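You operate a simulated robot arm through the tools that you are given. There is no shell and no other tool. Be economical: measure what you need, move in short steps, check, and stop when the job is done.

You are at the controls of a simulated two-armed robot. One attempt, no reset.

Task
Window to wide, hot plate and lamp off, cover the slate pot and fold the blue cloth.
Fine: the window goes by the lever on the pillar; the lamp is the white work lamp; the pot gets its own lid; fold the cloth once, in half, on the large dark mat.

The check looks at the end state, three seconds after you hand in, the way a careful person would. Anything else that was tipped, shoved, dropped, spilled or broken makes it a failure. A push-on lid holds only when it is set on centred and level and pressed home; a screw cap is set on level and turned clockwise until tight. Flat cloth is picked up by pressing the open fingertips on it (5 to 10 N) and closing them slowly along it; thin cloth reads only 2 to 8 mm in the jaws.

Robot
Two 7-joint arms with two-finger parallel grippers on one trunk, on a base that drives. Base frame: it is fixed to the floor where the robot stands at the start and does not move with it; the origin is under the middle of the robot, x ahead of it, y to its left, z up. Lengths are in m, angles in rad, forces in N, time in s.
The left shoulder is at the start at [0.05, 0.161, 1.198], the right one opposite. With the tool pointing down near the work surface each hand reaches from about 0.1 to 0.68 m from the robot's upright axis, wherever it stands, measured 20 degrees to its own side. Places, roughly: black pot marked chalk, green pot marked size, gre [0.5, -2, 0.75]; button on the work lamp [0.8, -1.1, 0.9]; flat blue cloth [0.5, -1.25, 0.75]; knob on the hot plate [0.4, -1.4, 0.9]; lever on the pillar [0.6, 0, 1.3]; top of the large dark mat [0.6, -1.1, 0.8]. Payload 3.43 kg a hand.
The TCP of each hand is the grasp point between the finger pads, 0.03 m short of the fingertips. In the tool frame z runs along the fingers and y along their closing line. Largest opening 0.094 m; finger width 0.028, thickness 0.01; the body of the gripper, 0.05 by 0.096 m, starts 0.055 m behind the TCP.
Orientation is told as [roll, pitch, yaw] about the base's x, y, z axes, in that order, counted from this pose: with the fingers straight down and closing along the base's y, the tool's x points along the base's -x, its y along +y and its z along -z.

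Tools
- The arms move only by the tool step_arm. It takes "left_series", "right_series" or both (then of equal length, played together; a hand with none holds still); each is a list of rows, each a list of 7 numbers: the shift along the tool's x, y, z in m, then the turn, a rotation vector about the tool's x, y, z in rad, then the gripper command, from -1 (shut) to 1 (fully open), values between in proportion. In form: [[tx, ty, tz, rx, ry, rz, jaw], ...]. A call has 1 to 8 rows; each row shifts and turns the commanded pose from where the row before left it, along the tool's axes as they then stand. Each row takes 0.2 s and may step no farther than 0.05 m and 0.15 rad from the row before; otherwise, or with a gripper value out of range, the whole call is refused. A pose out of reach is approached as far as the arm can. The call stops where the force on the tool passes 50 N (or 10 N more than at its start, if that is more) or the arm is blocked; 0.2 s more then pass. The fingers move at their own pace (about 0.045 m/s each) and stop on an object; they squeeze with about 22 N. The grip force told is the motor's: it shows also when the fingers shut on nothing. Time passes only in rows, and 0.2 s behind the last, so rows that do not move let the fingers close. It gives the time, the measured TCP pose, the force on the tool (base axes), the opening and the grip force at its end, in the units of the frame above (readings bear some noise), with the torque about the TCP (base axes, N m) and any sound that the robot's microphone picked up.
- Cameras (640 x 400 px; columns grow to the right, rows downward): "scene" is now at [0.1271, -0.0299, 1.3388]; the picture's right is [-0.32, -0.95, 0.00], its down [-0.38, 0.13, -0.92] and it looks along [0.87, -0.29, -0.40] (base axes); focal length 255 px, centre (320, 200). "left" rides on the left gripper at [0.076, -0.014, -0.102] in its tool frame; the picture's right is [0.18, 0.98, 0.00], its down [-0.75, 0.14, -0.64] and it looks along [-0.63, 0.12, 0.77] (tool axes); focal length 243 px, centre (320, 200). "right" rides on the right gripper at [0.076, 0.014, -0.102] in its tool frame; the picture's right is [-0.18, 0.98, 0.00], its down [-0.75, -0.14, -0.64] and it looks along [-0.63, -0.12, 0.77] (tool axes); focal length 243 px, centre (320, 200). There is no depth. A picture from a camera that has moved, and an enlarged one, comes with that camera's place and axes in the base frame and with its lens.
- grab_frame(camera): a new picture of that camera. No time passes.
- lift_body(by): slides the trunk up (or, below 0, down) by that many m; the arms and the scene camera ride with it, the base frame stays. It gives what a move gives, with no picture.
- drive_base(legs): drives the robot by 1 to 6 legs, each [ahead, left, turn to the left] in m, m and rad, along the robot's own axes; the way and the turn of a leg run together, so that a leg with both is an arc; at most 1.5 m and 3.142 rad a leg. The arms and the cameras ride along, it lands a little off, and it stops where it bumps. It gives what a move gives.
- head_to(pan, tilt): turns the head with the scene camera to pan (to the left, within 1.396 rad either way) and tilt (down, from -0.506 to 1.204), counted from straight ahead of the robot. It gives what a move gives.
- inspect(camera, box): a new picture of the part [left, top, right, bottom] of that camera's present view, enlarged. No time passes.
- job_done(): hands the job in; it is judged then, once.

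Go step by step. Nothing tells you exact positions but the pictures and the camera data: compare them with the known pose of the tool, close in by small moves and look again before you grip or let go. The budget is 120 turns and 88 pictures, counting those below and the enlarged ones. Unless the task says otherwise, let go and move clear before handing in.

The tools are called after "Call:" by a JSON object that holds its "name" and its "arguments". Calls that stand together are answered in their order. step_arm: Moves the arms, as the interface text tells. Its arguments: {"type":"object","properties":{"left_series":{"type":"array"},"right_series":{"type":"array"}},"required":[]} The other tools are called the same way: lift_body (by) slides the trunk up or down; drive_base (legs) drives the base; head_to (pan, tilt) turns the head that bears the scene camera; grab_frame (camera) takes a picture; inspect (camera, box) takes an enlarged picture of a part of a camera's view; job_done () hands the job in.

At the start:

```text
time_s: 0.0
left_ee_pos: [0.426, 0.0845, 0.9994]
left_orientation: [-0.001, 0.002, 0.0]
left_force: [0.1, -0.1, 0.1]
left_wrist_torque: [0.04, -0.01, -0.01]
left_width: 0.094
left_finger_force: 0.2
right_ee_pos: [0.4752, -0.2953, 0.9993]
right_orientation: [-0.001, 0.001, 0.001]
right_force: [-0.2, 0.5, -0.4]
right_wrist_torque: [0.0, 0.01, 0.01]
right_width: 0.0941
right_finger_force: 0.0
trunk travel left (down, up): [-0.225, 0.042]
robot x, y, heading: [0.0008, 0.0005, -0.002]
head pan, tilt: [-0.323, 0.408]
```

scene: 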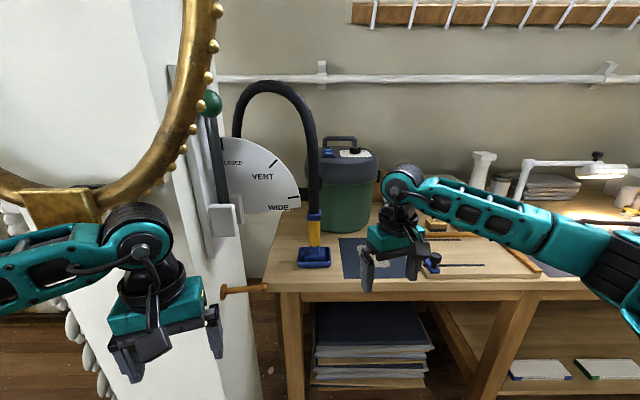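
right: 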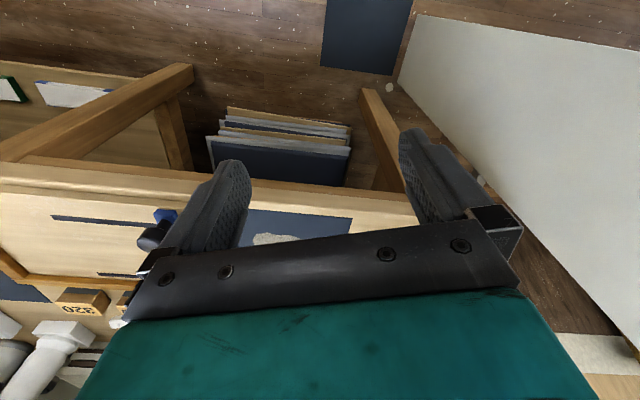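
left: 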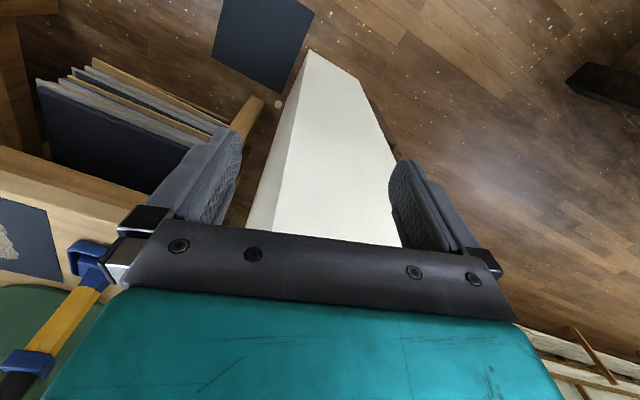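

I see the pillar lever (green knob, pointing up at about CLOSED) with a dial reading CLOSED/VENT/WIDE, and the bench off to the right. I will look closer at the lever and the surroundings first.

Call:
{"name": "inspect", "arguments": {"camera": "scene", "box": [140, 70, 340, 280]}}

Call:
{"name": "head_to", "arguments": {"pan": -1.1, "tilt": 0.5}}

Call:
{"name": "grab_frame", "arguments": {"camera": "scene"}}

```text
1.90 times, centred on (240, 175) of scene
camera zoom: at [0.1271, -0.0299, 1.3388], right [-0.32, -0.95, 0.0], down [-0.38, 0.13, -0.92], along [0.87, -0.29, -0.4], focal length 487 px, centre (472, 248)
```

zoom: 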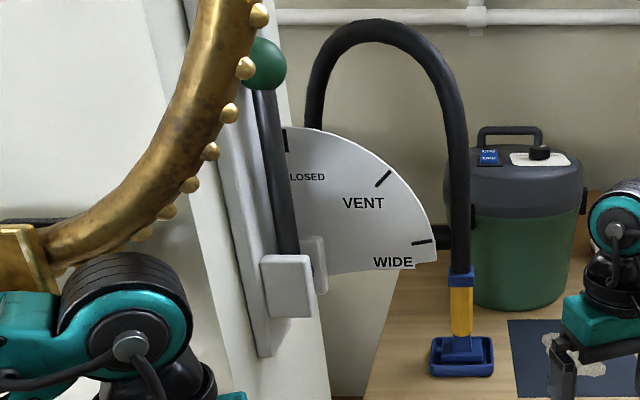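

```text
time_s: 1.1
left_ee_pos: [0.4262, 0.0849, 0.9996]
left_orientation: [-0.001, 0.001, -0.001]
left_force: [-0.9, 0.6, -0.3]
left_wrist_torque: [-0.02, 0.01, -0.01]
left_width: 0.0941
left_finger_force: 0.2
right_ee_pos: [0.4754, -0.2958, 0.9993]
right_orientation: [-0.001, -0.001, 0.0]
right_force: [0.4, -1.5, 0.8]
right_wrist_torque: [-0.03, 0.02, 0.02]
right_width: 0.0938
right_finger_force: 0.0
trunk travel left (down, up): [-0.225, 0.042]
robot x, y, heading: [0.0018, 0.002, 0.003]
head pan, tilt: [-1.1, 0.499]
```

```text
83 pictures are left
camera scene: at [0.0808, -0.0816, 1.3305], right [-0.89, -0.45, 0.0], down [-0.22, 0.43, -0.88], along [0.4, -0.78, -0.48], focal length 255 px, centre (320, 200)
```

scene: 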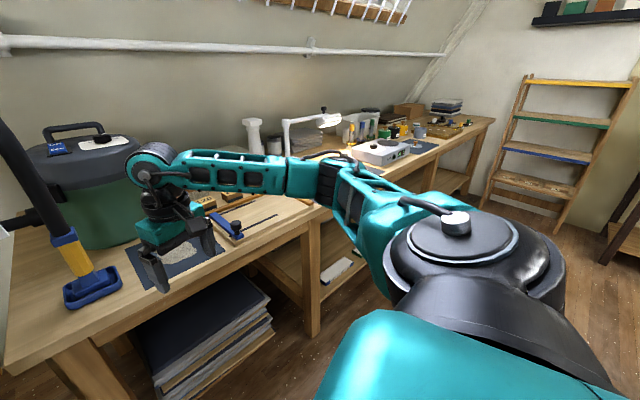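

The bench runs diagonally (front edge roughly from (0.70,-0.10) to (0.45,-0.80)). I shift the base back and to the right to get a second view of the lever and the mirror for depth.

Call:
{"name": "drive_base", "arguments": {"legs": [[-0.1, -0.35, 0]]}}

Call:
{"name": "head_to", "arguments": {"pan": 0.3, "tilt": 0.2}}

Call:
{"name": "grab_frame", "arguments": {"camera": "scene"}}

```text
time_s: 3.5
left_ee_pos: [0.3272, -0.2766, 1.0004]
left_orientation: [-0.001, -0.002, -0.005]
left_force: [0.9, -0.4, 0.3]
left_wrist_torque: [-0.02, -0.01, -0.03]
left_width: 0.094
left_finger_force: 0.1
right_ee_pos: [0.3738, -0.6575, 0.9994]
right_orientation: [0.0, 0.001, -0.006]
right_force: [0.0, 0.0, 0.2]
right_wrist_torque: [0.03, 0.03, -0.01]
right_width: 0.0941
right_finger_force: 0.1
trunk travel left (down, up): [-0.225, 0.042]
robot x, y, heading: [-0.1004, -0.3575, -0.001]
head pan, tilt: [-1.1, 0.499]
```

```text
time_s: 5.0
left_ee_pos: [0.3268, -0.2762, 0.9988]
left_orientation: [0.001, 0.0, -0.005]
left_force: [-0.1, 0.3, 0.1]
left_wrist_torque: [0.01, -0.01, 0.0]
left_width: 0.0941
left_finger_force: 0.0
right_ee_pos: [0.3737, -0.6568, 1.0002]
right_orientation: [-0.001, 0.001, -0.009]
right_force: [0.6, -0.5, -0.2]
right_wrist_torque: [-0.01, 0.01, -0.02]
right_width: 0.0939
right_finger_force: 0.1
trunk travel left (down, up): [-0.225, 0.042]
robot x, y, heading: [-0.0996, -0.3558, -0.005]
head pan, tilt: [0.3, 0.201]
```

```text
82 pictures are left
camera scene: at [0.0292, -0.3325, 1.3582], right [0.29, -0.96, 0.0], down [-0.19, -0.06, -0.98], along [0.94, 0.28, -0.2], focal length 255 px, centre (320, 200)
```

scene: 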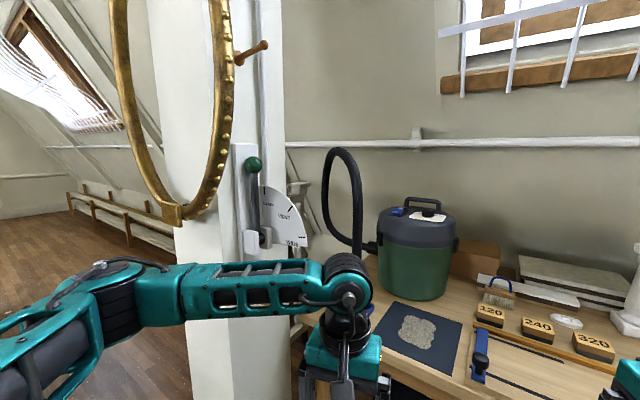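

Call:
{"name": "inspect", "arguments": {"camera": "scene", "box": [170, 130, 330, 270]}}

```text
2.86 times, centred on (250, 200) of scene
camera zoom: at [0.0292, -0.3325, 1.3582], right [0.29, -0.96, 0.0], down [-0.19, -0.06, -0.98], along [0.94, 0.28, -0.2], focal length 730 px, centre (520, 200)
```

zoom: 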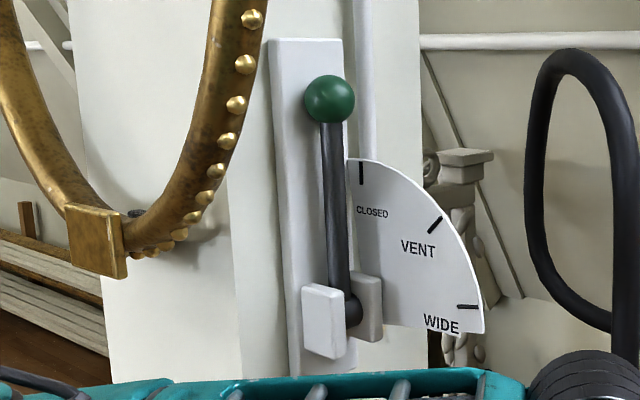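

Triangulated from the two views: knob centre about (0.577, 0.000, 1.320), pivot about z 1.125, lever plane along (-0.28,-0.96), WIDE mark about 9° above horizontal; the mirror ring hangs about 0.12 m in front of it. I will come in from the right with the right hand, pinching the knob fore-and-aft, so I turn the base first.

Call:
{"name": "drive_base", "arguments": {"legs": [[0, 0, 0.9], [0.01, -0.245, 0]]}}

Call:
{"name": "step_arm", "arguments": {"right_series": [[0, 0, -0.04, 0, -0.15, 0, 0.2], [0, 0, -0.04, 0, -0.15, 0, 0.2], [0, 0, -0.04, 0, -0.15, 0, 0.2], [0, 0, -0.04, 0, -0.15, 0, 0.2], [0, 0, 0, 0, -0.15, 0, 0.2], [0, 0, 0, 0, -0.15, 0, 0.2], [0, 0, 0, 0, -0.15, 0, 0.2], [0, 0, 0, 0, -0.15, 0, 0.2]]}}

```text
time_s: 9.1
left_ee_pos: [0.2937, -0.1136, 1.0004]
left_orientation: [0.001, 0.0, 0.903]
left_force: [-0.9, -0.2, -0.4]
left_wrist_torque: [0.02, 0.03, -0.03]
left_width: 0.0941
left_finger_force: 0.1
right_ee_pos: [0.6238, -0.3102, 0.9993]
right_orientation: [0.0, -0.001, 0.905]
right_force: [0.2, -0.1, 0.0]
right_wrist_torque: [-0.01, 0.0, 0.02]
right_width: 0.0938
right_finger_force: 0.1
trunk travel left (down, up): [-0.225, 0.042]
robot x, y, heading: [0.0995, -0.5025, 0.902]
head pan, tilt: [0.3, 0.201]
```

```text
time_s: 10.9
left_ee_pos: [0.2939, -0.1138, 1.0002]
left_orientation: [0.0, -0.001, 0.904]
left_force: [-0.1, 0.9, 0.6]
left_wrist_torque: [0.02, 0.0, 0.0]
left_width: 0.0941
left_finger_force: 0.1
right_ee_pos: [0.6013, -0.3377, 1.1529]
right_orientation: [0.001, -1.2, 0.904]
right_force: [1.5, -0.3, 0.2]
right_wrist_torque: [-0.02, 0.01, -0.01]
right_width: 0.0564
right_finger_force: 0.0
trunk travel left (down, up): [-0.225, 0.042]
robot x, y, heading: [0.0962, -0.5029, 0.905]
head pan, tilt: [0.3, 0.201]
```

Call:
{"name": "step_arm", "arguments": {"right_series": [[0, 0, 0, 0, -0.125, 0, 0.3], [0, 0, 0, 0, -0.125, 0, 0.3], [0, 0, 0, 0, -0.121, 0, 0.3], [-0.04, 0, 0, -0.126, 0, 0, 0.3], [-0.04, 0, 0, -0.126, 0, 0, 0.3], [-0.04, 0, 0, -0.126, 0, 0, 0.3], [-0.047, 0, 0, 0, 0, 0, 0.3]]}}

Call:
{"name": "head_to", "arguments": {"pan": -0.1, "tilt": 0.1}}

Call:
{"name": "grab_frame", "arguments": {"camera": "scene"}}

Call:
{"name": "grab_frame", "arguments": {"camera": "right"}}

```text
time_s: 12.5
left_ee_pos: [0.294, -0.1134, 0.9997]
left_orientation: [0.0, 0.001, 0.904]
left_force: [0.3, -0.9, 0.0]
left_wrist_torque: [-0.04, -0.01, 0.01]
left_width: 0.094
left_finger_force: 0.0
right_ee_pos: [0.6329, -0.2989, 1.3159]
right_orientation: [0.376, -1.325, 0.907]
right_force: [0.7, 0.2, -0.2]
right_wrist_torque: [0.01, 0.0, -0.02]
right_width: 0.0612
right_finger_force: 0.1
right hand out of reach, approached as far as the arm can: row 1, 2, 3
trunk travel left (down, up): [-0.225, 0.042]
robot x, y, heading: [0.0976, -0.5012, 0.906]
head pan, tilt: [0.3, 0.201]
```

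```text
time_s: 13.4
left_ee_pos: [0.2943, -0.1147, 0.9999]
left_orientation: [0.001, 0.0, 0.903]
left_force: [0.2, 0.5, 0.2]
left_wrist_torque: [0.01, -0.06, -0.02]
left_width: 0.094
left_finger_force: 0.0
right_ee_pos: [0.6333, -0.3022, 1.3138]
right_orientation: [0.379, -1.325, 0.903]
right_force: [0.2, -1.2, -0.4]
right_wrist_torque: [-0.02, 0.01, 0.02]
right_width: 0.0611
right_finger_force: 0.1
trunk travel left (down, up): [-0.225, 0.042]
robot x, y, heading: [0.0995, -0.5008, 0.906]
head pan, tilt: [-0.099, 0.099]
```

```text
80 pictures are left
camera scene: at [0.1853, -0.4039, 1.3675], right [0.72, -0.69, 0.0], down [-0.07, -0.07, -0.99], along [0.69, 0.72, -0.1], focal length 255 px, centre (320, 200)
```

scene: 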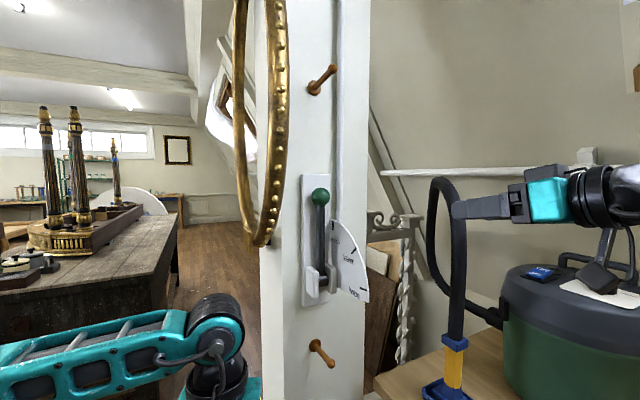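

```text
79 pictures are left
camera right: at [0.5806, -0.4069, 1.2663], right [-0.91, 0.32, 0.27], down [0.08, -0.5, 0.86], along [0.41, 0.8, 0.43], focal length 243 px, centre (320, 200)
```

right: 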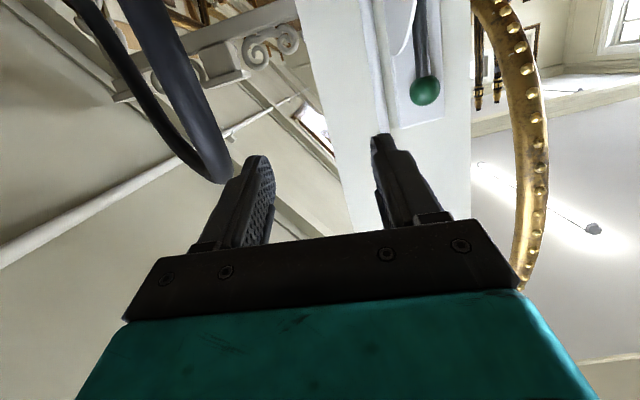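

Call:
{"name": "step_arm", "arguments": {"right_series": [[0, 0, 0, 0, -0.1144, -0.0453, 0.3], [0, 0, 0, 0, -0.1144, -0.0453, 0.3], [0, 0.04, 0, 0, 0, 0, 0.3], [0, 0.04, 0, 0, 0, 0, 0.3], [0, 0.04, 0, 0, 0, 0, 0.3], [0, 0.019, 0.03, 0, 0, 0, 0.3], [0, 0, 0.04, 0, 0, 0, 0.3]]}}

```text
time_s: 15.0
left_ee_pos: [0.295, -0.1141, 1.0006]
left_orientation: [0.001, 0.001, 0.904]
left_force: [0.4, -0.4, -0.3]
left_wrist_torque: [0.01, 0.01, 0.0]
left_width: 0.094
left_finger_force: 0.2
right_ee_pos: [0.5193, -0.193, 1.3159]
right_orientation: [-0.466, -1.57, 1.747]
right_force: [-0.1, -0.8, -0.6]
right_wrist_torque: [0.03, -0.03, 0.01]
right_width: 0.061
right_finger_force: 0.0
trunk travel left (down, up): [-0.225, 0.042]
robot x, y, heading: [0.096, -0.4986, 0.907]
head pan, tilt: [-0.099, 0.099]
```

Call:
{"name": "step_arm", "arguments": {"right_series": [[-0.005, 0, 0.04, 0, 0, 0, 0.35], [0, 0, 0.04, 0, 0, 0, 0.35], [0, 0, 0.03, 0, 0, 0, 0.35]]}}

Call:
{"name": "grab_frame", "arguments": {"camera": "right"}}

Call:
{"name": "inspect", "arguments": {"camera": "scene", "box": [240, 130, 440, 255]}}

```text
time_s: 15.8
left_ee_pos: [0.2947, -0.1149, 0.9998]
left_orientation: [0.001, 0.0, 0.904]
left_force: [-0.1, 0.2, 0.1]
left_wrist_torque: [-0.03, -0.01, -0.01]
left_width: 0.094
left_finger_force: 0.1
right_ee_pos: [0.5503, -0.0882, 1.3203]
right_orientation: [-0.547, -1.568, 1.831]
right_force: [0.6, -0.3, 0.0]
right_wrist_torque: [0.01, 0.03, -0.02]
right_width: 0.0635
right_finger_force: 0.1
trunk travel left (down, up): [-0.225, 0.042]
robot x, y, heading: [0.0973, -0.4982, 0.904]
head pan, tilt: [-0.099, 0.099]
```

```text
78 pictures are left
camera right: at [0.5075, -0.1821, 1.245], right [-0.94, 0.28, 0.18], down [-0.05, -0.65, 0.75], along [0.33, 0.7, 0.63], focal length 243 px, centre (320, 200)
```

right: 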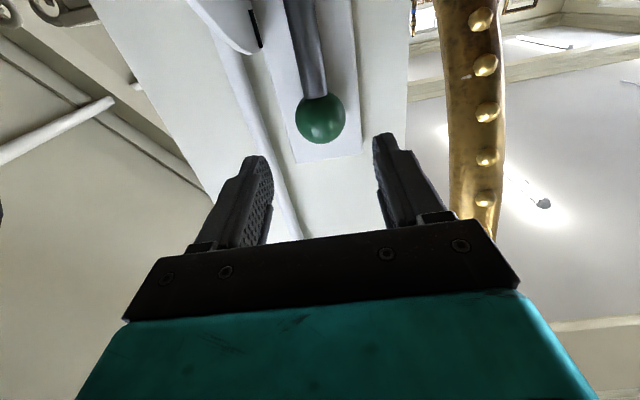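

```text
3.20 times, centred on (340, 192) of scene
camera zoom: at [0.1853, -0.4034, 1.3675], right [0.72, -0.69, 0.0], down [-0.07, -0.07, -0.99], along [0.69, 0.72, -0.1], focal length 817 px, centre (256, 224)
```

zoom: 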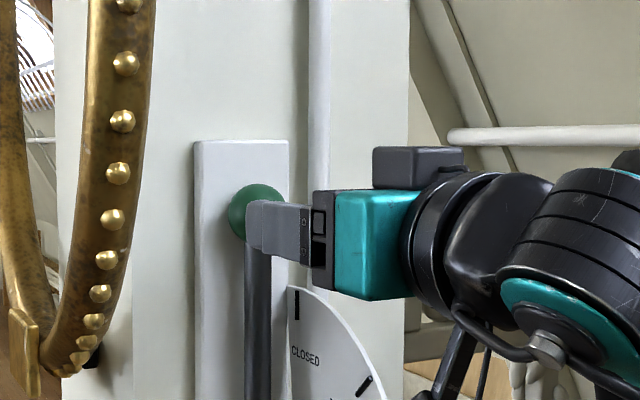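

Knob is re-measured at (0.577, 0.002, 1.322), well centred between the fingers. I advance slowly until the knob lies between the finger pads.

Call:
{"name": "step_arm", "arguments": {"right_series": [[-0.002, 0, 0.03, 0, 0, 0, 0.35], [0, 0, 0.02, 0, 0, 0, 0.35], [0, 0, 0.015, 0, 0, 0, 0.35], [0, 0, 0.013, 0, 0, 0, 0.35]]}}

Call:
{"name": "grab_frame", "arguments": {"camera": "right"}}

```text
time_s: 16.8
left_ee_pos: [0.2948, -0.114, 0.9995]
left_orientation: [0.0, -0.001, 0.903]
left_force: [0.2, -0.9, 0.3]
left_wrist_torque: [-0.02, 0.01, 0.02]
left_width: 0.0943
left_finger_force: 0.1
right_ee_pos: [0.5738, -0.0125, 1.3237]
right_orientation: [0.325, -1.572, 0.955]
right_force: [-0.8, -0.4, -0.4]
right_wrist_torque: [-0.02, -0.03, -0.01]
right_width: 0.0636
right_finger_force: 0.1
trunk travel left (down, up): [-0.225, 0.042]
robot x, y, heading: [0.0982, -0.5021, 0.906]
head pan, tilt: [-0.099, 0.099]
```

```text
76 pictures are left
camera right: at [0.5304, -0.1069, 1.2478], right [-0.94, 0.28, 0.18], down [-0.05, -0.66, 0.75], along [0.33, 0.7, 0.63], focal length 243 px, centre (320, 200)
```

right: 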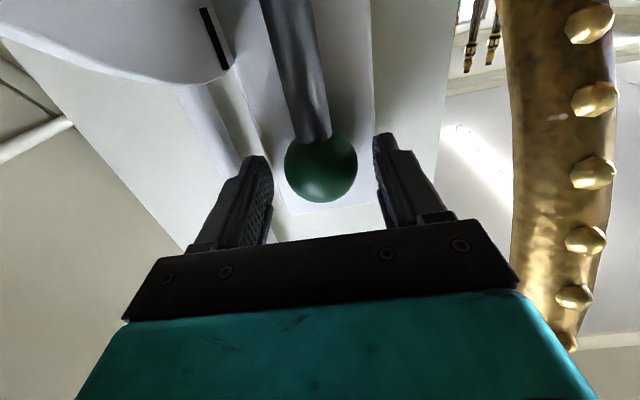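

Call:
{"name": "step_arm", "arguments": {"right_series": [[0, 0, 0, 0, 0, 0, 0.0], [0, 0, 0, 0, 0, 0, -0.3], [0, 0, 0, 0, 0, 0, -0.6]]}}

```text
time_s: 17.6
left_ee_pos: [0.2941, -0.1134, 0.9999]
left_orientation: [0.001, 0.0, 0.904]
left_force: [0.2, -0.4, -0.2]
left_wrist_torque: [0.04, 0.05, 0.01]
left_width: 0.094
left_finger_force: 0.0
right_ee_pos: [0.5714, -0.0132, 1.3247]
right_orientation: [-0.322, -1.57, 1.608]
right_force: [-3.2, 1.3, -0.3]
right_wrist_torque: [0.05, -0.02, 0.13]
right_width: 0.0414
right_finger_force: 41.6
trunk travel left (down, up): [-0.225, 0.042]
robot x, y, heading: [0.097, -0.4999, 0.909]
head pan, tilt: [-0.099, 0.099]
```

Call:
{"name": "step_arm", "arguments": {"right_series": [[0.0022, 0, -0.0235, 0, 0, 0, -0.6], [0.005, 0, -0.0231, 0, 0, 0, -0.6], [0.0078, 0, -0.0223, 0, 0, 0, -0.6], [0.0104, 0, -0.0212, 0, 0, 0, -0.6]]}}

Call:
{"name": "inspect", "arguments": {"camera": "scene", "box": [260, 150, 440, 310]}}

```text
time_s: 18.6
left_ee_pos: [0.2933, -0.1143, 1.0013]
left_orientation: [-0.001, -0.002, 0.905]
left_force: [-0.3, 0.4, -0.6]
left_wrist_torque: [-0.02, -0.01, -0.01]
left_width: 0.0938
left_finger_force: 0.0
right_ee_pos: [0.5431, -0.1001, 1.2977]
right_orientation: [-2.504, -1.57, -2.495]
right_force: [-4.4, 1.1, 6.1]
right_wrist_torque: [0.57, -0.23, 0.56]
right_width: 0.0416
right_finger_force: 38.4
trunk travel left (down, up): [-0.225, 0.042]
robot x, y, heading: [0.095, -0.499, 0.904]
head pan, tilt: [-0.099, 0.099]
```

```text
2.50 times, centred on (350, 230) of scene
camera zoom: at [0.1839, -0.4043, 1.3677], right [0.72, -0.69, 0.0], down [-0.07, -0.07, -1.0], along [0.69, 0.72, -0.1], focal length 639 px, centre (245, 125)
```

zoom: 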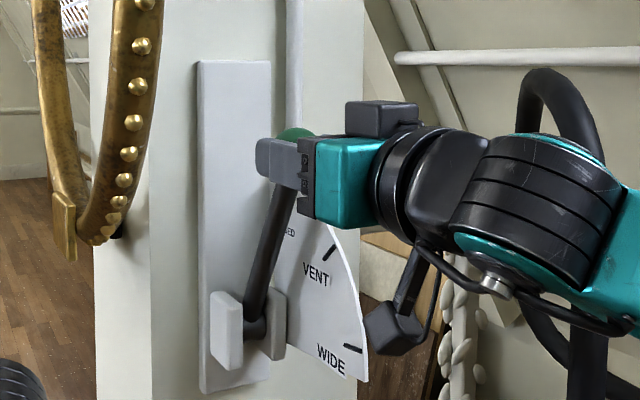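

Call:
{"name": "step_arm", "arguments": {"right_series": [[0.0118, 0, -0.0198, 0, 0, 0, -0.6], [0.0145, 0, -0.0182, 0, 0, 0, -0.6], [0.0172, 0, -0.0162, 0, 0, 0, -0.6], [0.019, 0, -0.014, 0, 0, 0, -0.6], [0.0205, 0, -0.0117, 0, 0, 0, -0.6]]}}

Call:
{"name": "inspect", "arguments": {"camera": "scene", "box": [260, 150, 440, 310]}}

```text
time_s: 19.8
left_ee_pos: [0.293, -0.1144, 0.9998]
left_orientation: [-0.001, -0.001, 0.903]
left_force: [0.0, 0.1, 0.0]
left_wrist_torque: [-0.04, -0.02, 0.0]
left_width: 0.0938
left_finger_force: 0.1
right_ee_pos: [0.5184, -0.1783, 1.2159]
right_orientation: [-2.775, -1.567, -2.217]
right_force: [-12.2, 2.0, 6.9]
right_wrist_torque: [1.25, -0.15, 0.63]
right_width: 0.0415
right_finger_force: 45.2
trunk travel left (down, up): [-0.225, 0.042]
robot x, y, heading: [0.096, -0.5001, 0.9]
head pan, tilt: [-0.099, 0.099]
```

```text
2.50 times, centred on (350, 230) of scene
camera zoom: at [0.1824, -0.4041, 1.3679], right [0.72, -0.69, 0.0], down [-0.07, -0.07, -1.0], along [0.69, 0.72, -0.1], focal length 639 px, centre (245, 125)
```

zoom: 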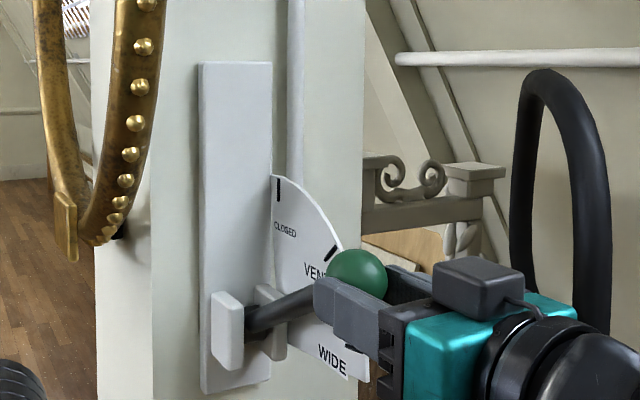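

Call:
{"name": "step_arm", "arguments": {"right_series": [[0.0205, 0.003, -0.0091, 0, 0, 0, -0.6], [0.0215, 0.003, -0.0064, 0, 0, 0, -0.6]]}}

Call:
{"name": "inspect", "arguments": {"camera": "scene", "box": [260, 150, 440, 310]}}

```text
time_s: 20.4
left_ee_pos: [0.295, -0.1159, 1.0006]
left_orientation: [0.001, -0.003, 0.904]
left_force: [-1.1, -0.5, 0.3]
left_wrist_torque: [-0.03, -0.04, -0.03]
left_width: 0.094
left_finger_force: 0.1
right_ee_pos: [0.5144, -0.1941, 1.1735]
right_orientation: [-2.979, -1.567, -2.029]
right_force: [-0.7, -7.0, 9.6]
right_wrist_torque: [1.42, -0.16, -0.2]
right_width: 0.0413
right_finger_force: 44.6
trunk travel left (down, up): [-0.225, 0.042]
robot x, y, heading: [0.0932, -0.5012, 0.901]
head pan, tilt: [-0.099, 0.099]
```

```text
2.50 times, centred on (350, 230) of scene
camera zoom: at [0.1848, -0.4059, 1.3678], right [0.72, -0.69, 0.0], down [-0.07, -0.07, -1.0], along [0.69, 0.72, -0.1], focal length 639 px, centre (245, 125)
```

zoom: 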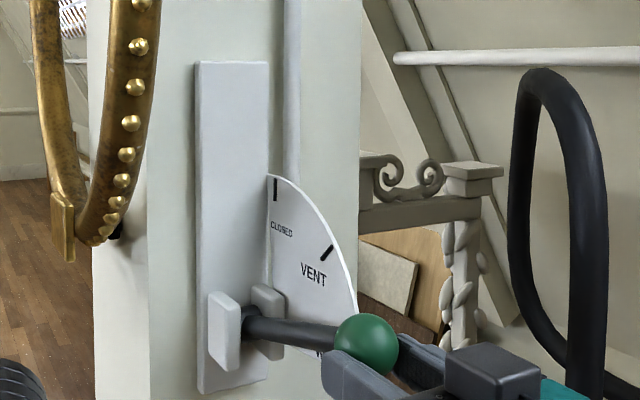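

Call:
{"name": "step_arm", "arguments": {"right_series": [[0.011, 0, -0.002, 0, 0, 0, -0.6], [0.011, 0, -0.0015, 0, 0, 0, -0.6]]}}

Call:
{"name": "inspect", "arguments": {"camera": "scene", "box": [260, 170, 440, 330]}}

```text
time_s: 21.0
left_ee_pos: [0.2934, -0.1163, 1.0]
left_orientation: [0.001, -0.001, 0.904]
left_force: [-1.1, 0.0, 0.2]
left_wrist_torque: [-0.02, 0.0, -0.02]
left_width: 0.0942
left_finger_force: 0.1
right_ee_pos: [0.5134, -0.1977, 1.1514]
right_orientation: [-2.897, -1.57, -2.106]
right_force: [1.4, -13.1, 7.8]
right_wrist_torque: [1.29, -0.3, -0.18]
right_width: 0.0415
right_finger_force: 44.5
trunk travel left (down, up): [-0.225, 0.042]
robot x, y, heading: [0.0966, -0.4997, 0.904]
head pan, tilt: [-0.099, 0.099]
```

```text
2.50 times, centred on (350, 250) of scene
camera zoom: at [0.1849, -0.4067, 1.3678], right [0.72, -0.69, 0.0], down [-0.07, -0.07, -1.0], along [0.69, 0.72, -0.1], focal length 639 px, centre (245, 75)
```

zoom: 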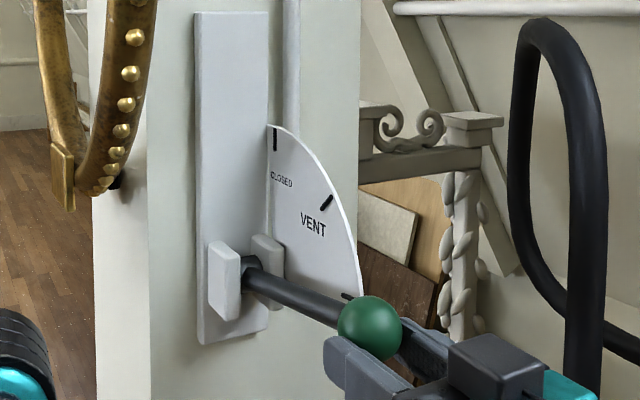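

Call:
{"name": "step_arm", "arguments": {"right_series": [[0, 0, 0, 0, 0, 0, -0.05], [0, 0, 0, 0, 0, 0, 0.3], [0, 0, -0.02, 0, 0, 0, 0.4], [0, 0, -0.04, 0, 0, 0, 0.4], [0, 0, -0.05, 0, 0, 0, 0.4], [0, 0, -0.05, 0, 0, 0, 0.4]]}}

Call:
{"name": "inspect", "arguments": {"camera": "scene", "box": [260, 170, 440, 330]}}

```text
time_s: 22.4
left_ee_pos: [0.2945, -0.1132, 1.0011]
left_orientation: [-0.001, -0.001, 0.903]
left_force: [-0.7, 0.3, 0.3]
left_wrist_torque: [0.01, -0.04, 0.0]
left_width: 0.094
left_finger_force: 0.0
right_ee_pos: [0.5317, -0.2949, 1.1253]
right_orientation: [2.686, -1.567, -1.403]
right_force: [-0.4, -0.4, 0.1]
right_wrist_torque: [-0.01, -0.03, 0.0]
right_width: 0.0661
right_finger_force: 0.1
right hand out of reach, approached as far as the arm can: row 5, 6
trunk travel left (down, up): [-0.225, 0.042]
robot x, y, heading: [0.0991, -0.5024, 0.908]
head pan, tilt: [-0.099, 0.099]
```

```text
2.50 times, centred on (350, 250) of scene
camera zoom: at [0.1853, -0.4045, 1.3676], right [0.72, -0.69, 0.0], down [-0.07, -0.07, -1.0], along [0.69, 0.72, -0.1], focal length 639 px, centre (245, 75)
```

zoom: 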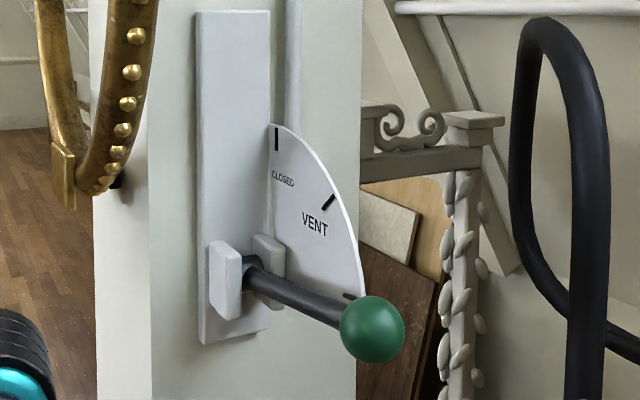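

Call:
{"name": "step_arm", "arguments": {"right_series": [[0, 0, -0.0, 0.125, 0, 0, 0.4], [0, 0, 0, 0.125, 0, 0, 0.4], [0, 0, 0, 0.125, 0, 0, 0.4], [0, 0, 0, 0, 0.15, 0, 0.4], [0, 0, 0, 0, 0.15, 0, 0.4], [0, 0, 0, 0, 0.15, 0, 0.4], [0, 0, 0, 0, 0.15, 0, 0.4], [0, 0, 0, 0, 0.15, 0, 0.4]]}}

Call:
{"name": "step_arm", "arguments": {"right_series": [[0, 0, 0, 0, 0.15, 0, 0.4], [0, 0, 0, 0, 0.15, 0, 0.4], [0, 0, 0, 0, 0.15, 0, 0.4], [0, 0, 0, 0, 0.15, 0, 0.4], [0, 0, 0, 0, 0.15, 0, 0.4], [0, 0, 0, 0, 0.07, 0, 0.4]]}}

```text
time_s: 24.2
left_ee_pos: [0.2948, -0.1133, 0.9996]
left_orientation: [0.0, -0.001, 0.905]
left_force: [0.0, -0.1, 0.2]
left_wrist_torque: [0.02, 0.0, -0.03]
left_width: 0.0939
left_finger_force: 0.1
right_ee_pos: [0.5946, -0.3265, 1.11]
right_orientation: [0.001, -0.817, 0.902]
right_force: [0.3, 0.3, -0.2]
right_wrist_torque: [-0.01, -0.03, 0.01]
right_width: 0.0661
right_finger_force: 0.0
right hand out of reach, approached as far as the arm can: row 1, 2, 3, 4
trunk travel left (down, up): [-0.225, 0.042]
robot x, y, heading: [0.0974, -0.5047, 0.904]
head pan, tilt: [-0.099, 0.099]
```

```text
time_s: 25.6
left_ee_pos: [0.2948, -0.1142, 0.9997]
left_orientation: [-0.001, -0.001, 0.905]
left_force: [0.3, -1.1, 0.1]
left_wrist_torque: [-0.04, -0.01, 0.02]
left_width: 0.094
left_finger_force: 0.1
right_ee_pos: [0.5956, -0.3262, 1.1117]
right_orientation: [-0.001, 0.003, 0.907]
right_force: [0.4, -0.1, -0.2]
right_wrist_torque: [0.01, 0.01, 0.01]
right_width: 0.0655
right_finger_force: 0.0
trunk travel left (down, up): [-0.225, 0.042]
robot x, y, heading: [0.1001, -0.504, 0.906]
head pan, tilt: [-0.099, 0.099]
```

Lever sits at WIDE. Now I back off, turn to face the bench squarely and slide toward the lamp/hot plate area, then look.

Call:
{"name": "drive_base", "arguments": {"legs": [[-0.18, 0, 0], [0, 0, -1.2], [0, -0.4, 0]]}}

Call:
{"name": "head_to", "arguments": {"pan": -0.2, "tilt": 0.5}}

Call:
{"name": "grab_frame", "arguments": {"camera": "scene"}}

```text
time_s: 32.2
left_ee_pos: [0.2975, -1.0714, 1.0004]
left_orientation: [-0.002, 0.0, -0.302]
left_force: [0.2, 0.6, -0.5]
left_wrist_torque: [0.01, 0.04, 0.0]
left_width: 0.0938
left_finger_force: 0.1
right_ee_pos: [0.2075, -1.4292, 1.1123]
right_orientation: [0.0, -0.003, -0.3]
right_force: [0.2, -0.1, 0.3]
right_wrist_torque: [0.03, 0.0, -0.01]
right_width: 0.0657
right_finger_force: 0.1
trunk travel left (down, up): [-0.225, 0.042]
robot x, y, heading: [-0.1339, -1.0248, -0.303]
head pan, tilt: [-0.099, 0.099]
```

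```text
time_s: 33.1
left_ee_pos: [0.2992, -1.0709, 1.0]
left_orientation: [0.001, 0.001, -0.301]
left_force: [0.1, 1.2, -0.3]
left_wrist_torque: [0.02, 0.01, 0.02]
left_width: 0.094
left_finger_force: 0.1
right_ee_pos: [0.206, -1.4285, 1.1118]
right_orientation: [-0.001, -0.003, -0.3]
right_force: [1.0, 0.0, 0.6]
right_wrist_torque: [-0.01, -0.01, 0.02]
right_width: 0.0659
right_finger_force: 0.0
trunk travel left (down, up): [-0.225, 0.042]
robot x, y, heading: [-0.134, -1.0256, -0.302]
head pan, tilt: [-0.201, 0.499]
```

```text
70 pictures are left
camera scene: at [-0.0165, -1.0815, 1.3306], right [-0.48, -0.88, 0.0], down [-0.42, 0.23, -0.88], along [0.77, -0.42, -0.48], focal length 255 px, centre (320, 200)
```

scene: 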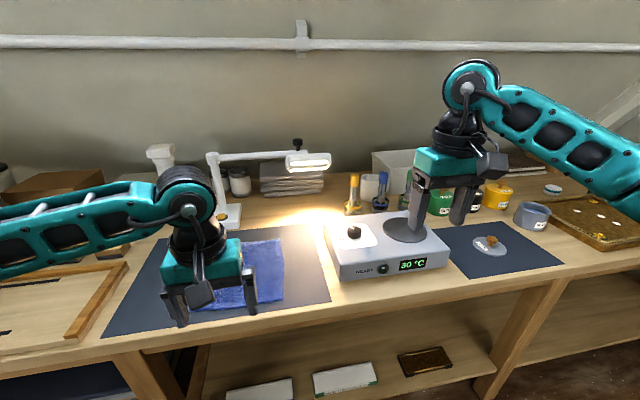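

Call:
{"name": "inspect", "arguments": {"camera": "scene", "box": [320, 160, 640, 290]}}

Call:
{"name": "inspect", "arguments": {"camera": "scene", "box": [190, 130, 450, 290]}}

```text
2.00 times, centred on (480, 225) of scene
camera zoom: at [-0.0165, -1.0815, 1.3306], right [-0.48, -0.88, 0.0], down [-0.42, 0.23, -0.88], along [0.77, -0.42, -0.48], focal length 511 px, centre (0, 150)
```

zoom: 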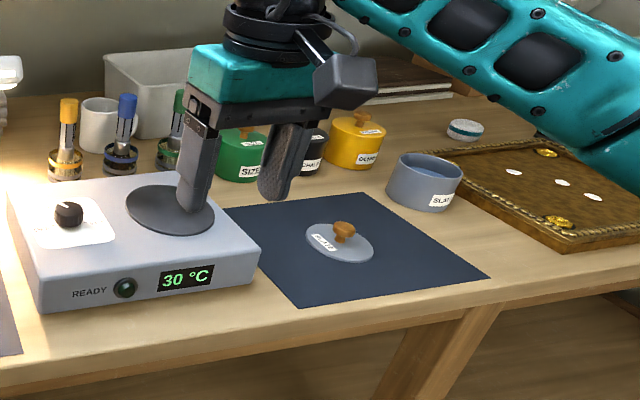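

```text
2.46 times, centred on (320, 210) of scene
camera zoom: at [-0.0165, -1.0815, 1.3306], right [-0.48, -0.88, 0.0], down [-0.42, 0.23, -0.88], along [0.77, -0.42, -0.48], focal length 629 px, centre (320, 175)
```

zoom: 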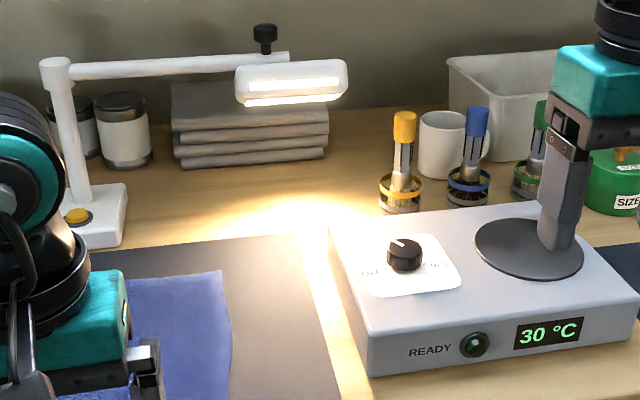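

The yellow button on the lamp base is at about (0.76,-1.14,0.88), the hot plate's black knob at about (0.447,-1.444,0.91), the slate lid on the small mat at about (0.27,-1.81), and the slate pot at about (0.29,-2.06). I drive closer and look at the knob's marks and the cloth.

Call:
{"name": "drive_base", "arguments": {"legs": [[0.15, 0, 0]]}}

Call:
{"name": "head_to", "arguments": {"pan": -0.25, "tilt": 0.7}}

Call:
{"name": "grab_frame", "arguments": {"camera": "scene"}}

```text
time_s: 34.5
left_ee_pos: [0.4389, -1.1154, 0.9998]
left_orientation: [0.0, 0.002, -0.303]
left_force: [0.5, -0.1, 0.3]
left_wrist_torque: [0.01, 0.0, 0.0]
left_width: 0.0938
left_finger_force: 0.0
right_ee_pos: [0.3484, -1.4717, 1.1127]
right_orientation: [0.0, 0.001, -0.297]
right_force: [0.2, 0.7, 0.1]
right_wrist_torque: [0.01, 0.02, 0.04]
right_width: 0.0657
right_finger_force: 0.0
trunk travel left (down, up): [-0.225, 0.042]
robot x, y, heading: [0.0025, -1.0691, -0.303]
head pan, tilt: [-0.201, 0.499]
```

```text
time_s: 35.2
left_ee_pos: [0.4374, -1.115, 0.9998]
left_orientation: [0.001, 0.0, -0.302]
left_force: [1.2, -0.2, 0.2]
left_wrist_torque: [0.01, 0.0, 0.02]
left_width: 0.094
left_finger_force: 0.0
right_ee_pos: [0.3463, -1.4712, 1.1121]
right_orientation: [0.0, -0.002, -0.298]
right_force: [0.6, 0.7, -0.2]
right_wrist_torque: [-0.04, -0.03, 0.02]
right_width: 0.0657
right_finger_force: 0.1
trunk travel left (down, up): [-0.225, 0.042]
robot x, y, heading: [0.0094, -1.0687, -0.302]
head pan, tilt: [-0.25, 0.7]
```

```text
67 pictures are left
camera scene: at [0.116, -1.1259, 1.3128], right [-0.52, -0.85, 0.0], down [-0.55, 0.34, -0.77], along [0.65, -0.4, -0.64], focal length 255 px, centre (320, 200)
```

scene: 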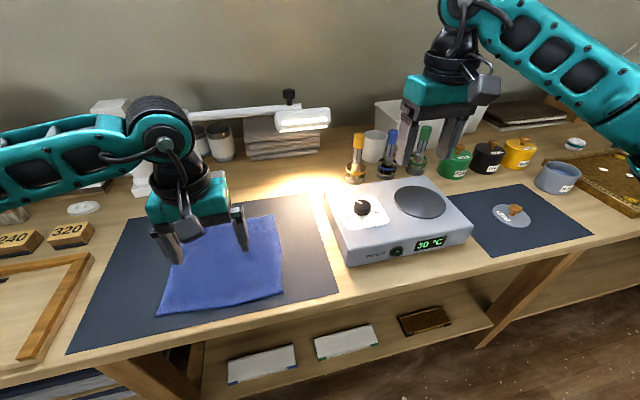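

Call:
{"name": "inspect", "arguments": {"camera": "scene", "box": [330, 180, 490, 280]}}

Call:
{"name": "inspect", "arguments": {"camera": "right", "box": [0, 0, 640, 400]}}

```text
4.00 times, centred on (410, 230) of scene
camera zoom: at [0.116, -1.1259, 1.3128], right [-0.52, -0.85, 0.0], down [-0.55, 0.34, -0.77], along [0.65, -0.4, -0.64], focal length 1022 px, centre (-40, 80)
```

zoom: 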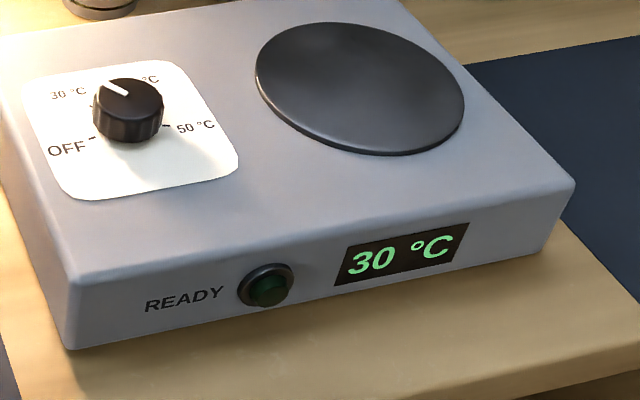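

```text
1.00 times, centred on (320, 200) of right
camera zoom: at [0.2786, -1.4347, 1.2156], right [0.47, 0.89, 0.0], down [0.68, -0.36, 0.64], along [0.57, -0.3, -0.77], focal length 243 px, centre (320, 200)
```

zoom: 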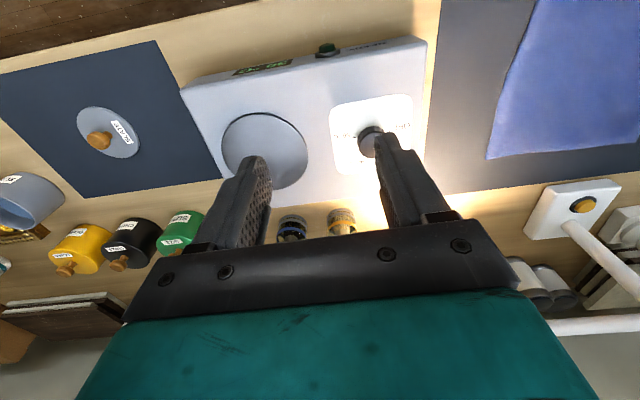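

Knob points at 30 °C; OFF is one step counter-clockwise (about 75°). Knob centre is about (0.446,-1.442), top z about 0.93. I place the right hand above it, pre-turned clockwise.

Call:
{"name": "step_arm", "arguments": {"right_series": [[-0.0435, 0.0285, 0.01, 0, 0, 0, 0.5], [-0.0435, 0.0285, 0.01, 0, 0, 0, 0.5], [0, 0, 0.015, 0, 0, 0.13, 0.5], [0, 0, 0.015, 0, 0, 0.13, 0.5], [0, 0, 0.015, 0, 0, 0.13, 0.5], [0, 0, 0.015, 0, 0, 0.13, 0.5], [0, 0, 0.015, 0, 0, 0.13, 0.5]]}}

Call:
{"name": "grab_frame", "arguments": {"camera": "right"}}

Call:
{"name": "inspect", "arguments": {"camera": "scene", "box": [300, 130, 460, 250]}}

```text
refused: row 1 steps farther than a row can; nothing moved
```

```text
64 pictures are left
camera right: at [0.2786, -1.4347, 1.2156], right [0.47, 0.89, 0.0], down [0.68, -0.36, 0.64], along [0.57, -0.3, -0.77], focal length 243 px, centre (320, 200)
```

right: 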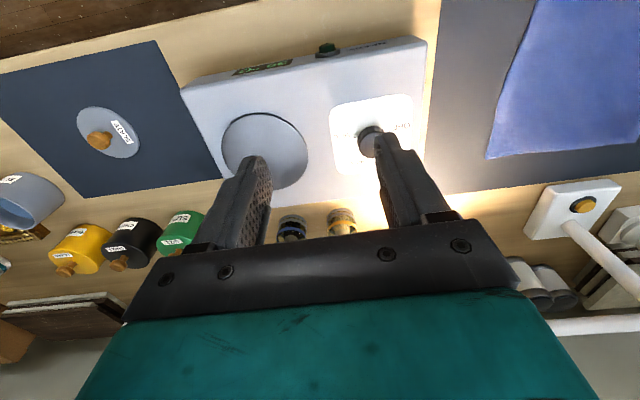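

```text
3.33 times, centred on (380, 190) of scene
camera zoom: at [0.116, -1.1259, 1.3128], right [-0.52, -0.85, 0.0], down [-0.55, 0.34, -0.77], along [0.65, -0.4, -0.64], focal length 852 px, centre (120, 233)
```

zoom: 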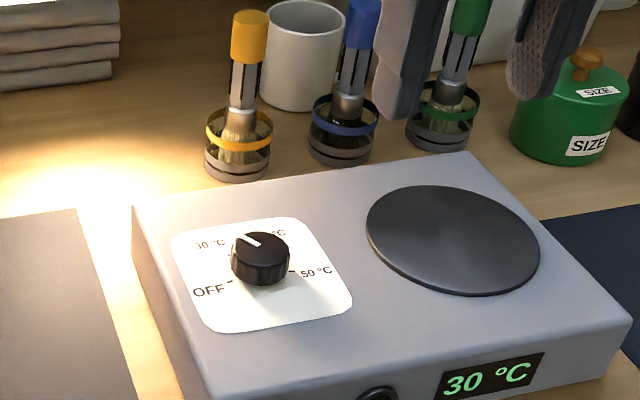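

Call:
{"name": "step_arm", "arguments": {"right_series": [[-0.029, 0.019, 0.01, 0, 0, 0, 0.5], [-0.029, 0.019, 0.01, 0, 0, 0, 0.5], [-0.029, 0.019, 0.015, 0, 0, 0, 0.5], [0, 0, 0.015, 0, 0, 0.13, 0.5], [0, 0, 0.015, 0, 0, 0.13, 0.5], [0, 0, 0.015, 0, 0, 0.13, 0.5], [0, 0, 0.015, 0, 0, 0.13, 0.5], [0, 0, 0.015, 0, 0, 0.13, 0.5]]}}

```text
time_s: 37.0
left_ee_pos: [0.4379, -1.1146, 0.9995]
left_orientation: [0.001, -0.001, -0.302]
left_force: [-0.5, 0.0, 0.1]
left_wrist_torque: [0.02, -0.01, 0.05]
left_width: 0.0941
left_finger_force: 0.0
right_ee_pos: [0.4487, -1.4431, 1.0007]
right_orientation: [-0.001, -0.002, -0.952]
right_force: [-0.1, -0.9, 0.3]
right_wrist_torque: [0.0, -0.01, -0.02]
right_width: 0.0706
right_finger_force: 0.0
trunk travel left (down, up): [-0.225, 0.042]
robot x, y, heading: [0.0056, -1.0699, -0.302]
head pan, tilt: [-0.25, 0.7]
```

Call:
{"name": "grab_frame", "arguments": {"camera": "right"}}

Call:
{"name": "inspect", "arguments": {"camera": "scene", "box": [290, 120, 450, 240]}}

```text
62 pictures are left
camera right: at [0.4147, -1.3714, 1.105], right [0.91, 0.42, 0.0], down [0.32, -0.7, 0.64], along [0.27, -0.58, -0.77], focal length 243 px, centre (320, 200)
```

right: 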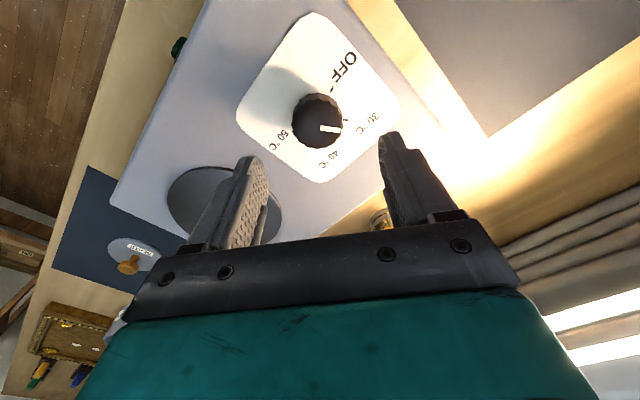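

```text
3.33 times, centred on (370, 180) of scene
camera zoom: at [0.116, -1.126, 1.3128], right [-0.52, -0.85, 0.0], down [-0.55, 0.34, -0.76], along [0.65, -0.4, -0.64], focal length 852 px, centre (153, 267)
```

zoom: 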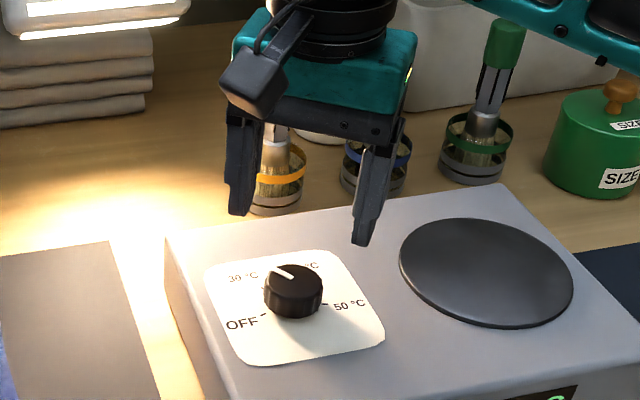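

Call:
{"name": "step_arm", "arguments": {"right_series": [[0.0046, 0, 0.02, 0, 0, 0, 0.5], [0, 0, 0.02, 0, 0, 0, 0.5], [0, 0, 0.015, 0, 0, 0, 0.5], [0, 0, 0.009, 0, 0, 0, 0.5]]}}

Call:
{"name": "inspect", "arguments": {"camera": "scene", "box": [290, 140, 450, 260]}}

```text
time_s: 38.0
left_ee_pos: [0.4376, -1.1152, 1.0002]
left_orientation: [-0.001, 0.0, -0.302]
left_force: [-0.2, 0.2, -0.1]
left_wrist_torque: [-0.03, 0.0, 0.01]
left_width: 0.094
left_finger_force: 0.0
right_ee_pos: [0.4447, -1.4384, 0.9376]
right_orientation: [0.002, 0.0, -0.95]
right_force: [0.1, 0.7, -0.6]
right_wrist_torque: [0.0, 0.02, 0.02]
right_width: 0.0704
right_finger_force: 0.0
trunk travel left (down, up): [-0.225, 0.042]
robot x, y, heading: [0.0077, -1.0661, -0.303]
head pan, tilt: [-0.25, 0.7]
```

```text
3.33 times, centred on (370, 200) of scene
camera zoom: at [0.116, -1.1259, 1.3128], right [-0.52, -0.85, 0.0], down [-0.55, 0.34, -0.76], along [0.65, -0.4, -0.64], focal length 852 px, centre (153, 200)
```

zoom: 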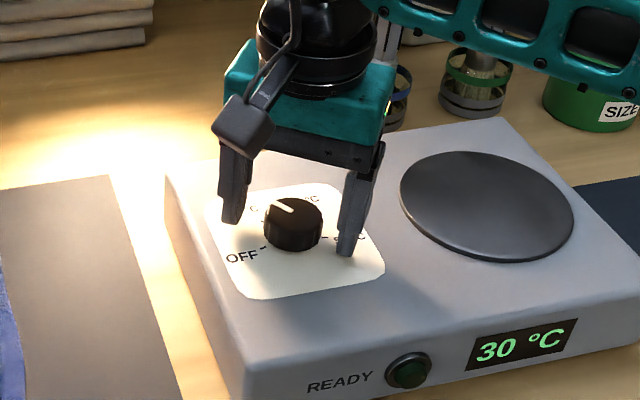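

Call:
{"name": "step_arm", "arguments": {"right_series": [[0, 0, 0.004, 0, 0, 0, 0.2], [0, 0, 0, 0, 0, 0, -0.2], [0, 0, 0, 0, 0, 0, -0.6], [0, 0, 0, 0, 0, 0, -0.6]]}}

```text
time_s: 39.0
left_ee_pos: [0.4379, -1.1157, 0.9996]
left_orientation: [0.0, 0.0, -0.302]
left_force: [1.0, -0.5, 0.8]
left_wrist_torque: [0.02, -0.01, -0.01]
left_width: 0.094
left_finger_force: 0.0
right_ee_pos: [0.4445, -1.4405, 0.9342]
right_orientation: [-0.002, -0.002, -0.952]
right_force: [-5.2, -4.8, -0.2]
right_wrist_torque: [-0.13, 0.17, 0.0]
right_width: 0.0387
right_finger_force: 44.8
trunk travel left (down, up): [-0.225, 0.042]
robot x, y, heading: [0.0081, -1.0682, -0.302]
head pan, tilt: [-0.25, 0.7]
```

Call:
{"name": "step_arm", "arguments": {"right_series": [[0, -0.0015, 0, 0, 0, -0.131, -0.6], [0, 0, 0, 0, 0, -0.131, -0.6], [0, 0, 0, 0, 0, -0.131, -0.6], [0, 0, 0, 0, 0, -0.131, -0.6], [0, 0, 0, 0, 0, -0.131, -0.6], [0, 0, 0, 0, 0, -0.131, -0.6], [0, 0, 0, 0, 0, -0.131, -0.6], [0, 0, 0, 0, 0, -0.131, -0.6]]}}

Call:
{"name": "inspect", "arguments": {"camera": "scene", "box": [290, 140, 450, 260]}}

```text
time_s: 40.8
left_ee_pos: [0.4367, -1.1167, 1.0002]
left_orientation: [0.001, 0.0, -0.302]
left_force: [-1.5, 0.4, 0.2]
left_wrist_torque: [0.01, 0.0, 0.0]
left_width: 0.0941
left_finger_force: 0.1
right_ee_pos: [0.4431, -1.4423, 0.9347]
right_orientation: [-0.002, -0.001, 0.099]
right_force: [-5.5, -16.4, 3.0]
right_wrist_torque: [-0.38, 0.19, -0.04]
right_width: 0.0382
right_finger_force: 44.8
trunk travel left (down, up): [-0.225, 0.042]
robot x, y, heading: [0.0064, -1.0685, -0.301]
head pan, tilt: [-0.25, 0.7]
```

```text
3.33 times, centred on (370, 200) of scene
camera zoom: at [0.1152, -1.1276, 1.3128], right [-0.52, -0.85, 0.0], down [-0.55, 0.34, -0.76], along [0.65, -0.4, -0.64], focal length 852 px, centre (153, 200)
```

zoom: 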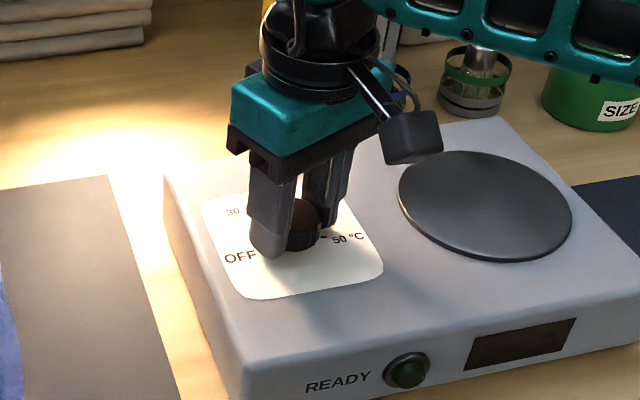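

Call:
{"name": "step_arm", "arguments": {"right_series": [[0, -0.003, 0, 0, 0, -0.131, -0.6], [0, -0.002, 0, 0, 0, -0.131, -0.6], [0, 0, 0, 0, 0, 0, -0.1], [0, 0, 0, 0, 0, 0, 0.3], [0, 0, -0.01, 0, 0, 0, 0.5], [0, 0, -0.04, 0, 0, 0, 0.5], [0, 0, -0.05, 0, 0, 0, 0.5], [0.04, 0, -0.03, 0, 0, 0, 0.5]]}}

Call:
{"name": "inspect", "arguments": {"camera": "scene", "box": [290, 140, 450, 260]}}

```text
time_s: 41.4
left_ee_pos: [0.4392, -1.1155, 0.9989]
left_orientation: [0.001, 0.001, -0.302]
left_force: [-1.1, 0.6, 0.7]
left_wrist_torque: [-0.02, -0.05, -0.01]
left_width: 0.0939
left_finger_force: 0.1
right_ee_pos: [0.4341, -1.4452, 0.9357]
right_orientation: [-0.022, -0.034, 0.283]
right_force: [12.5, -5.9, -16.2]
right_wrist_torque: [0.75, -1.0, -0.49]
right_width: 0.0396
right_finger_force: 44.8
right hand out of reach, approached as far as the arm can: row 2
trunk travel left (down, up): [-0.225, 0.042]
robot x, y, heading: [0.0041, -1.0672, -0.301]
head pan, tilt: [-0.25, 0.7]
stopped in row 2 (right hand): the force on the tool passed its limit (the readings are from after the stop); the commanded pose is now the measured one
```

```text
3.33 times, centred on (370, 200) of scene
camera zoom: at [0.1181, -1.1264, 1.3122], right [-0.52, -0.85, 0.0], down [-0.55, 0.34, -0.76], along [0.65, -0.4, -0.65], focal length 852 px, centre (153, 200)
```

zoom: 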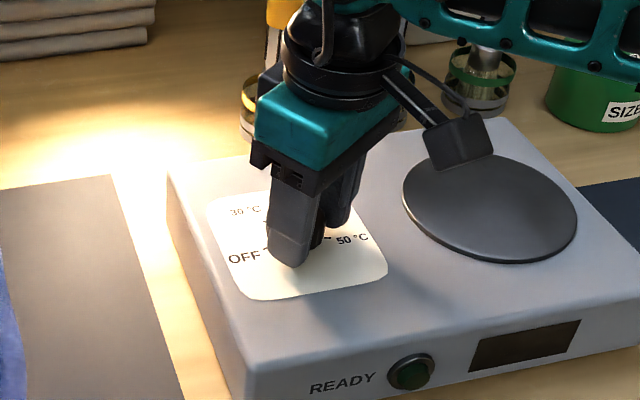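

The display is dark; the wrist ran near a limit, so I release and back up to check where the pointer stands.

Call:
{"name": "step_arm", "arguments": {"right_series": [[0, 0, 0, 0, 0, 0, -0.1], [0, 0, 0, 0, 0, 0, 0.3], [0, 0, -0.01, 0, 0, 0, 0.5], [0, 0, -0.04, 0, 0, 0, 0.5], [0, 0, -0.05, 0, 0, 0, 0.5], [0, 0, -0.03, 0, 0, 0.15, 0.5]]}}

Call:
{"name": "inspect", "arguments": {"camera": "scene", "box": [290, 140, 450, 260]}}

```text
time_s: 42.8
left_ee_pos: [0.439, -1.1125, 0.9994]
left_orientation: [-0.001, -0.001, -0.299]
left_force: [0.0, 0.1, 0.7]
left_wrist_torque: [-0.01, -0.02, 0.03]
left_width: 0.0938
left_finger_force: 0.0
right_ee_pos: [0.4284, -1.4427, 1.0675]
right_orientation: [-0.014, -0.033, 0.138]
right_force: [0.2, 0.9, 0.3]
right_wrist_torque: [0.02, 0.0, 0.03]
right_width: 0.0706
right_finger_force: 0.0
trunk travel left (down, up): [-0.225, 0.042]
robot x, y, heading: [0.0092, -1.0685, -0.301]
head pan, tilt: [-0.25, 0.7]
```

```text
3.33 times, centred on (370, 200) of scene
camera zoom: at [0.1162, -1.1255, 1.3127], right [-0.52, -0.85, 0.0], down [-0.55, 0.34, -0.77], along [0.65, -0.4, -0.64], focal length 852 px, centre (153, 200)
```

zoom: 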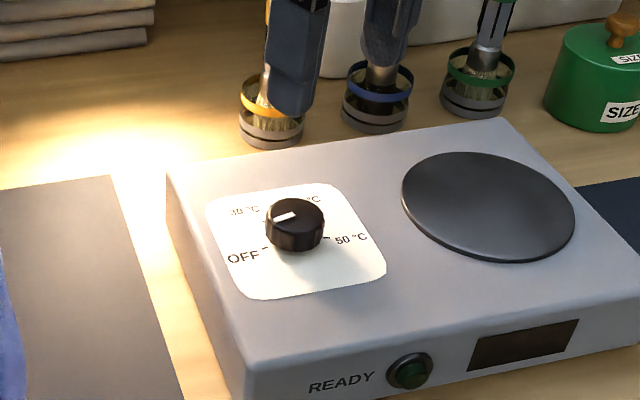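

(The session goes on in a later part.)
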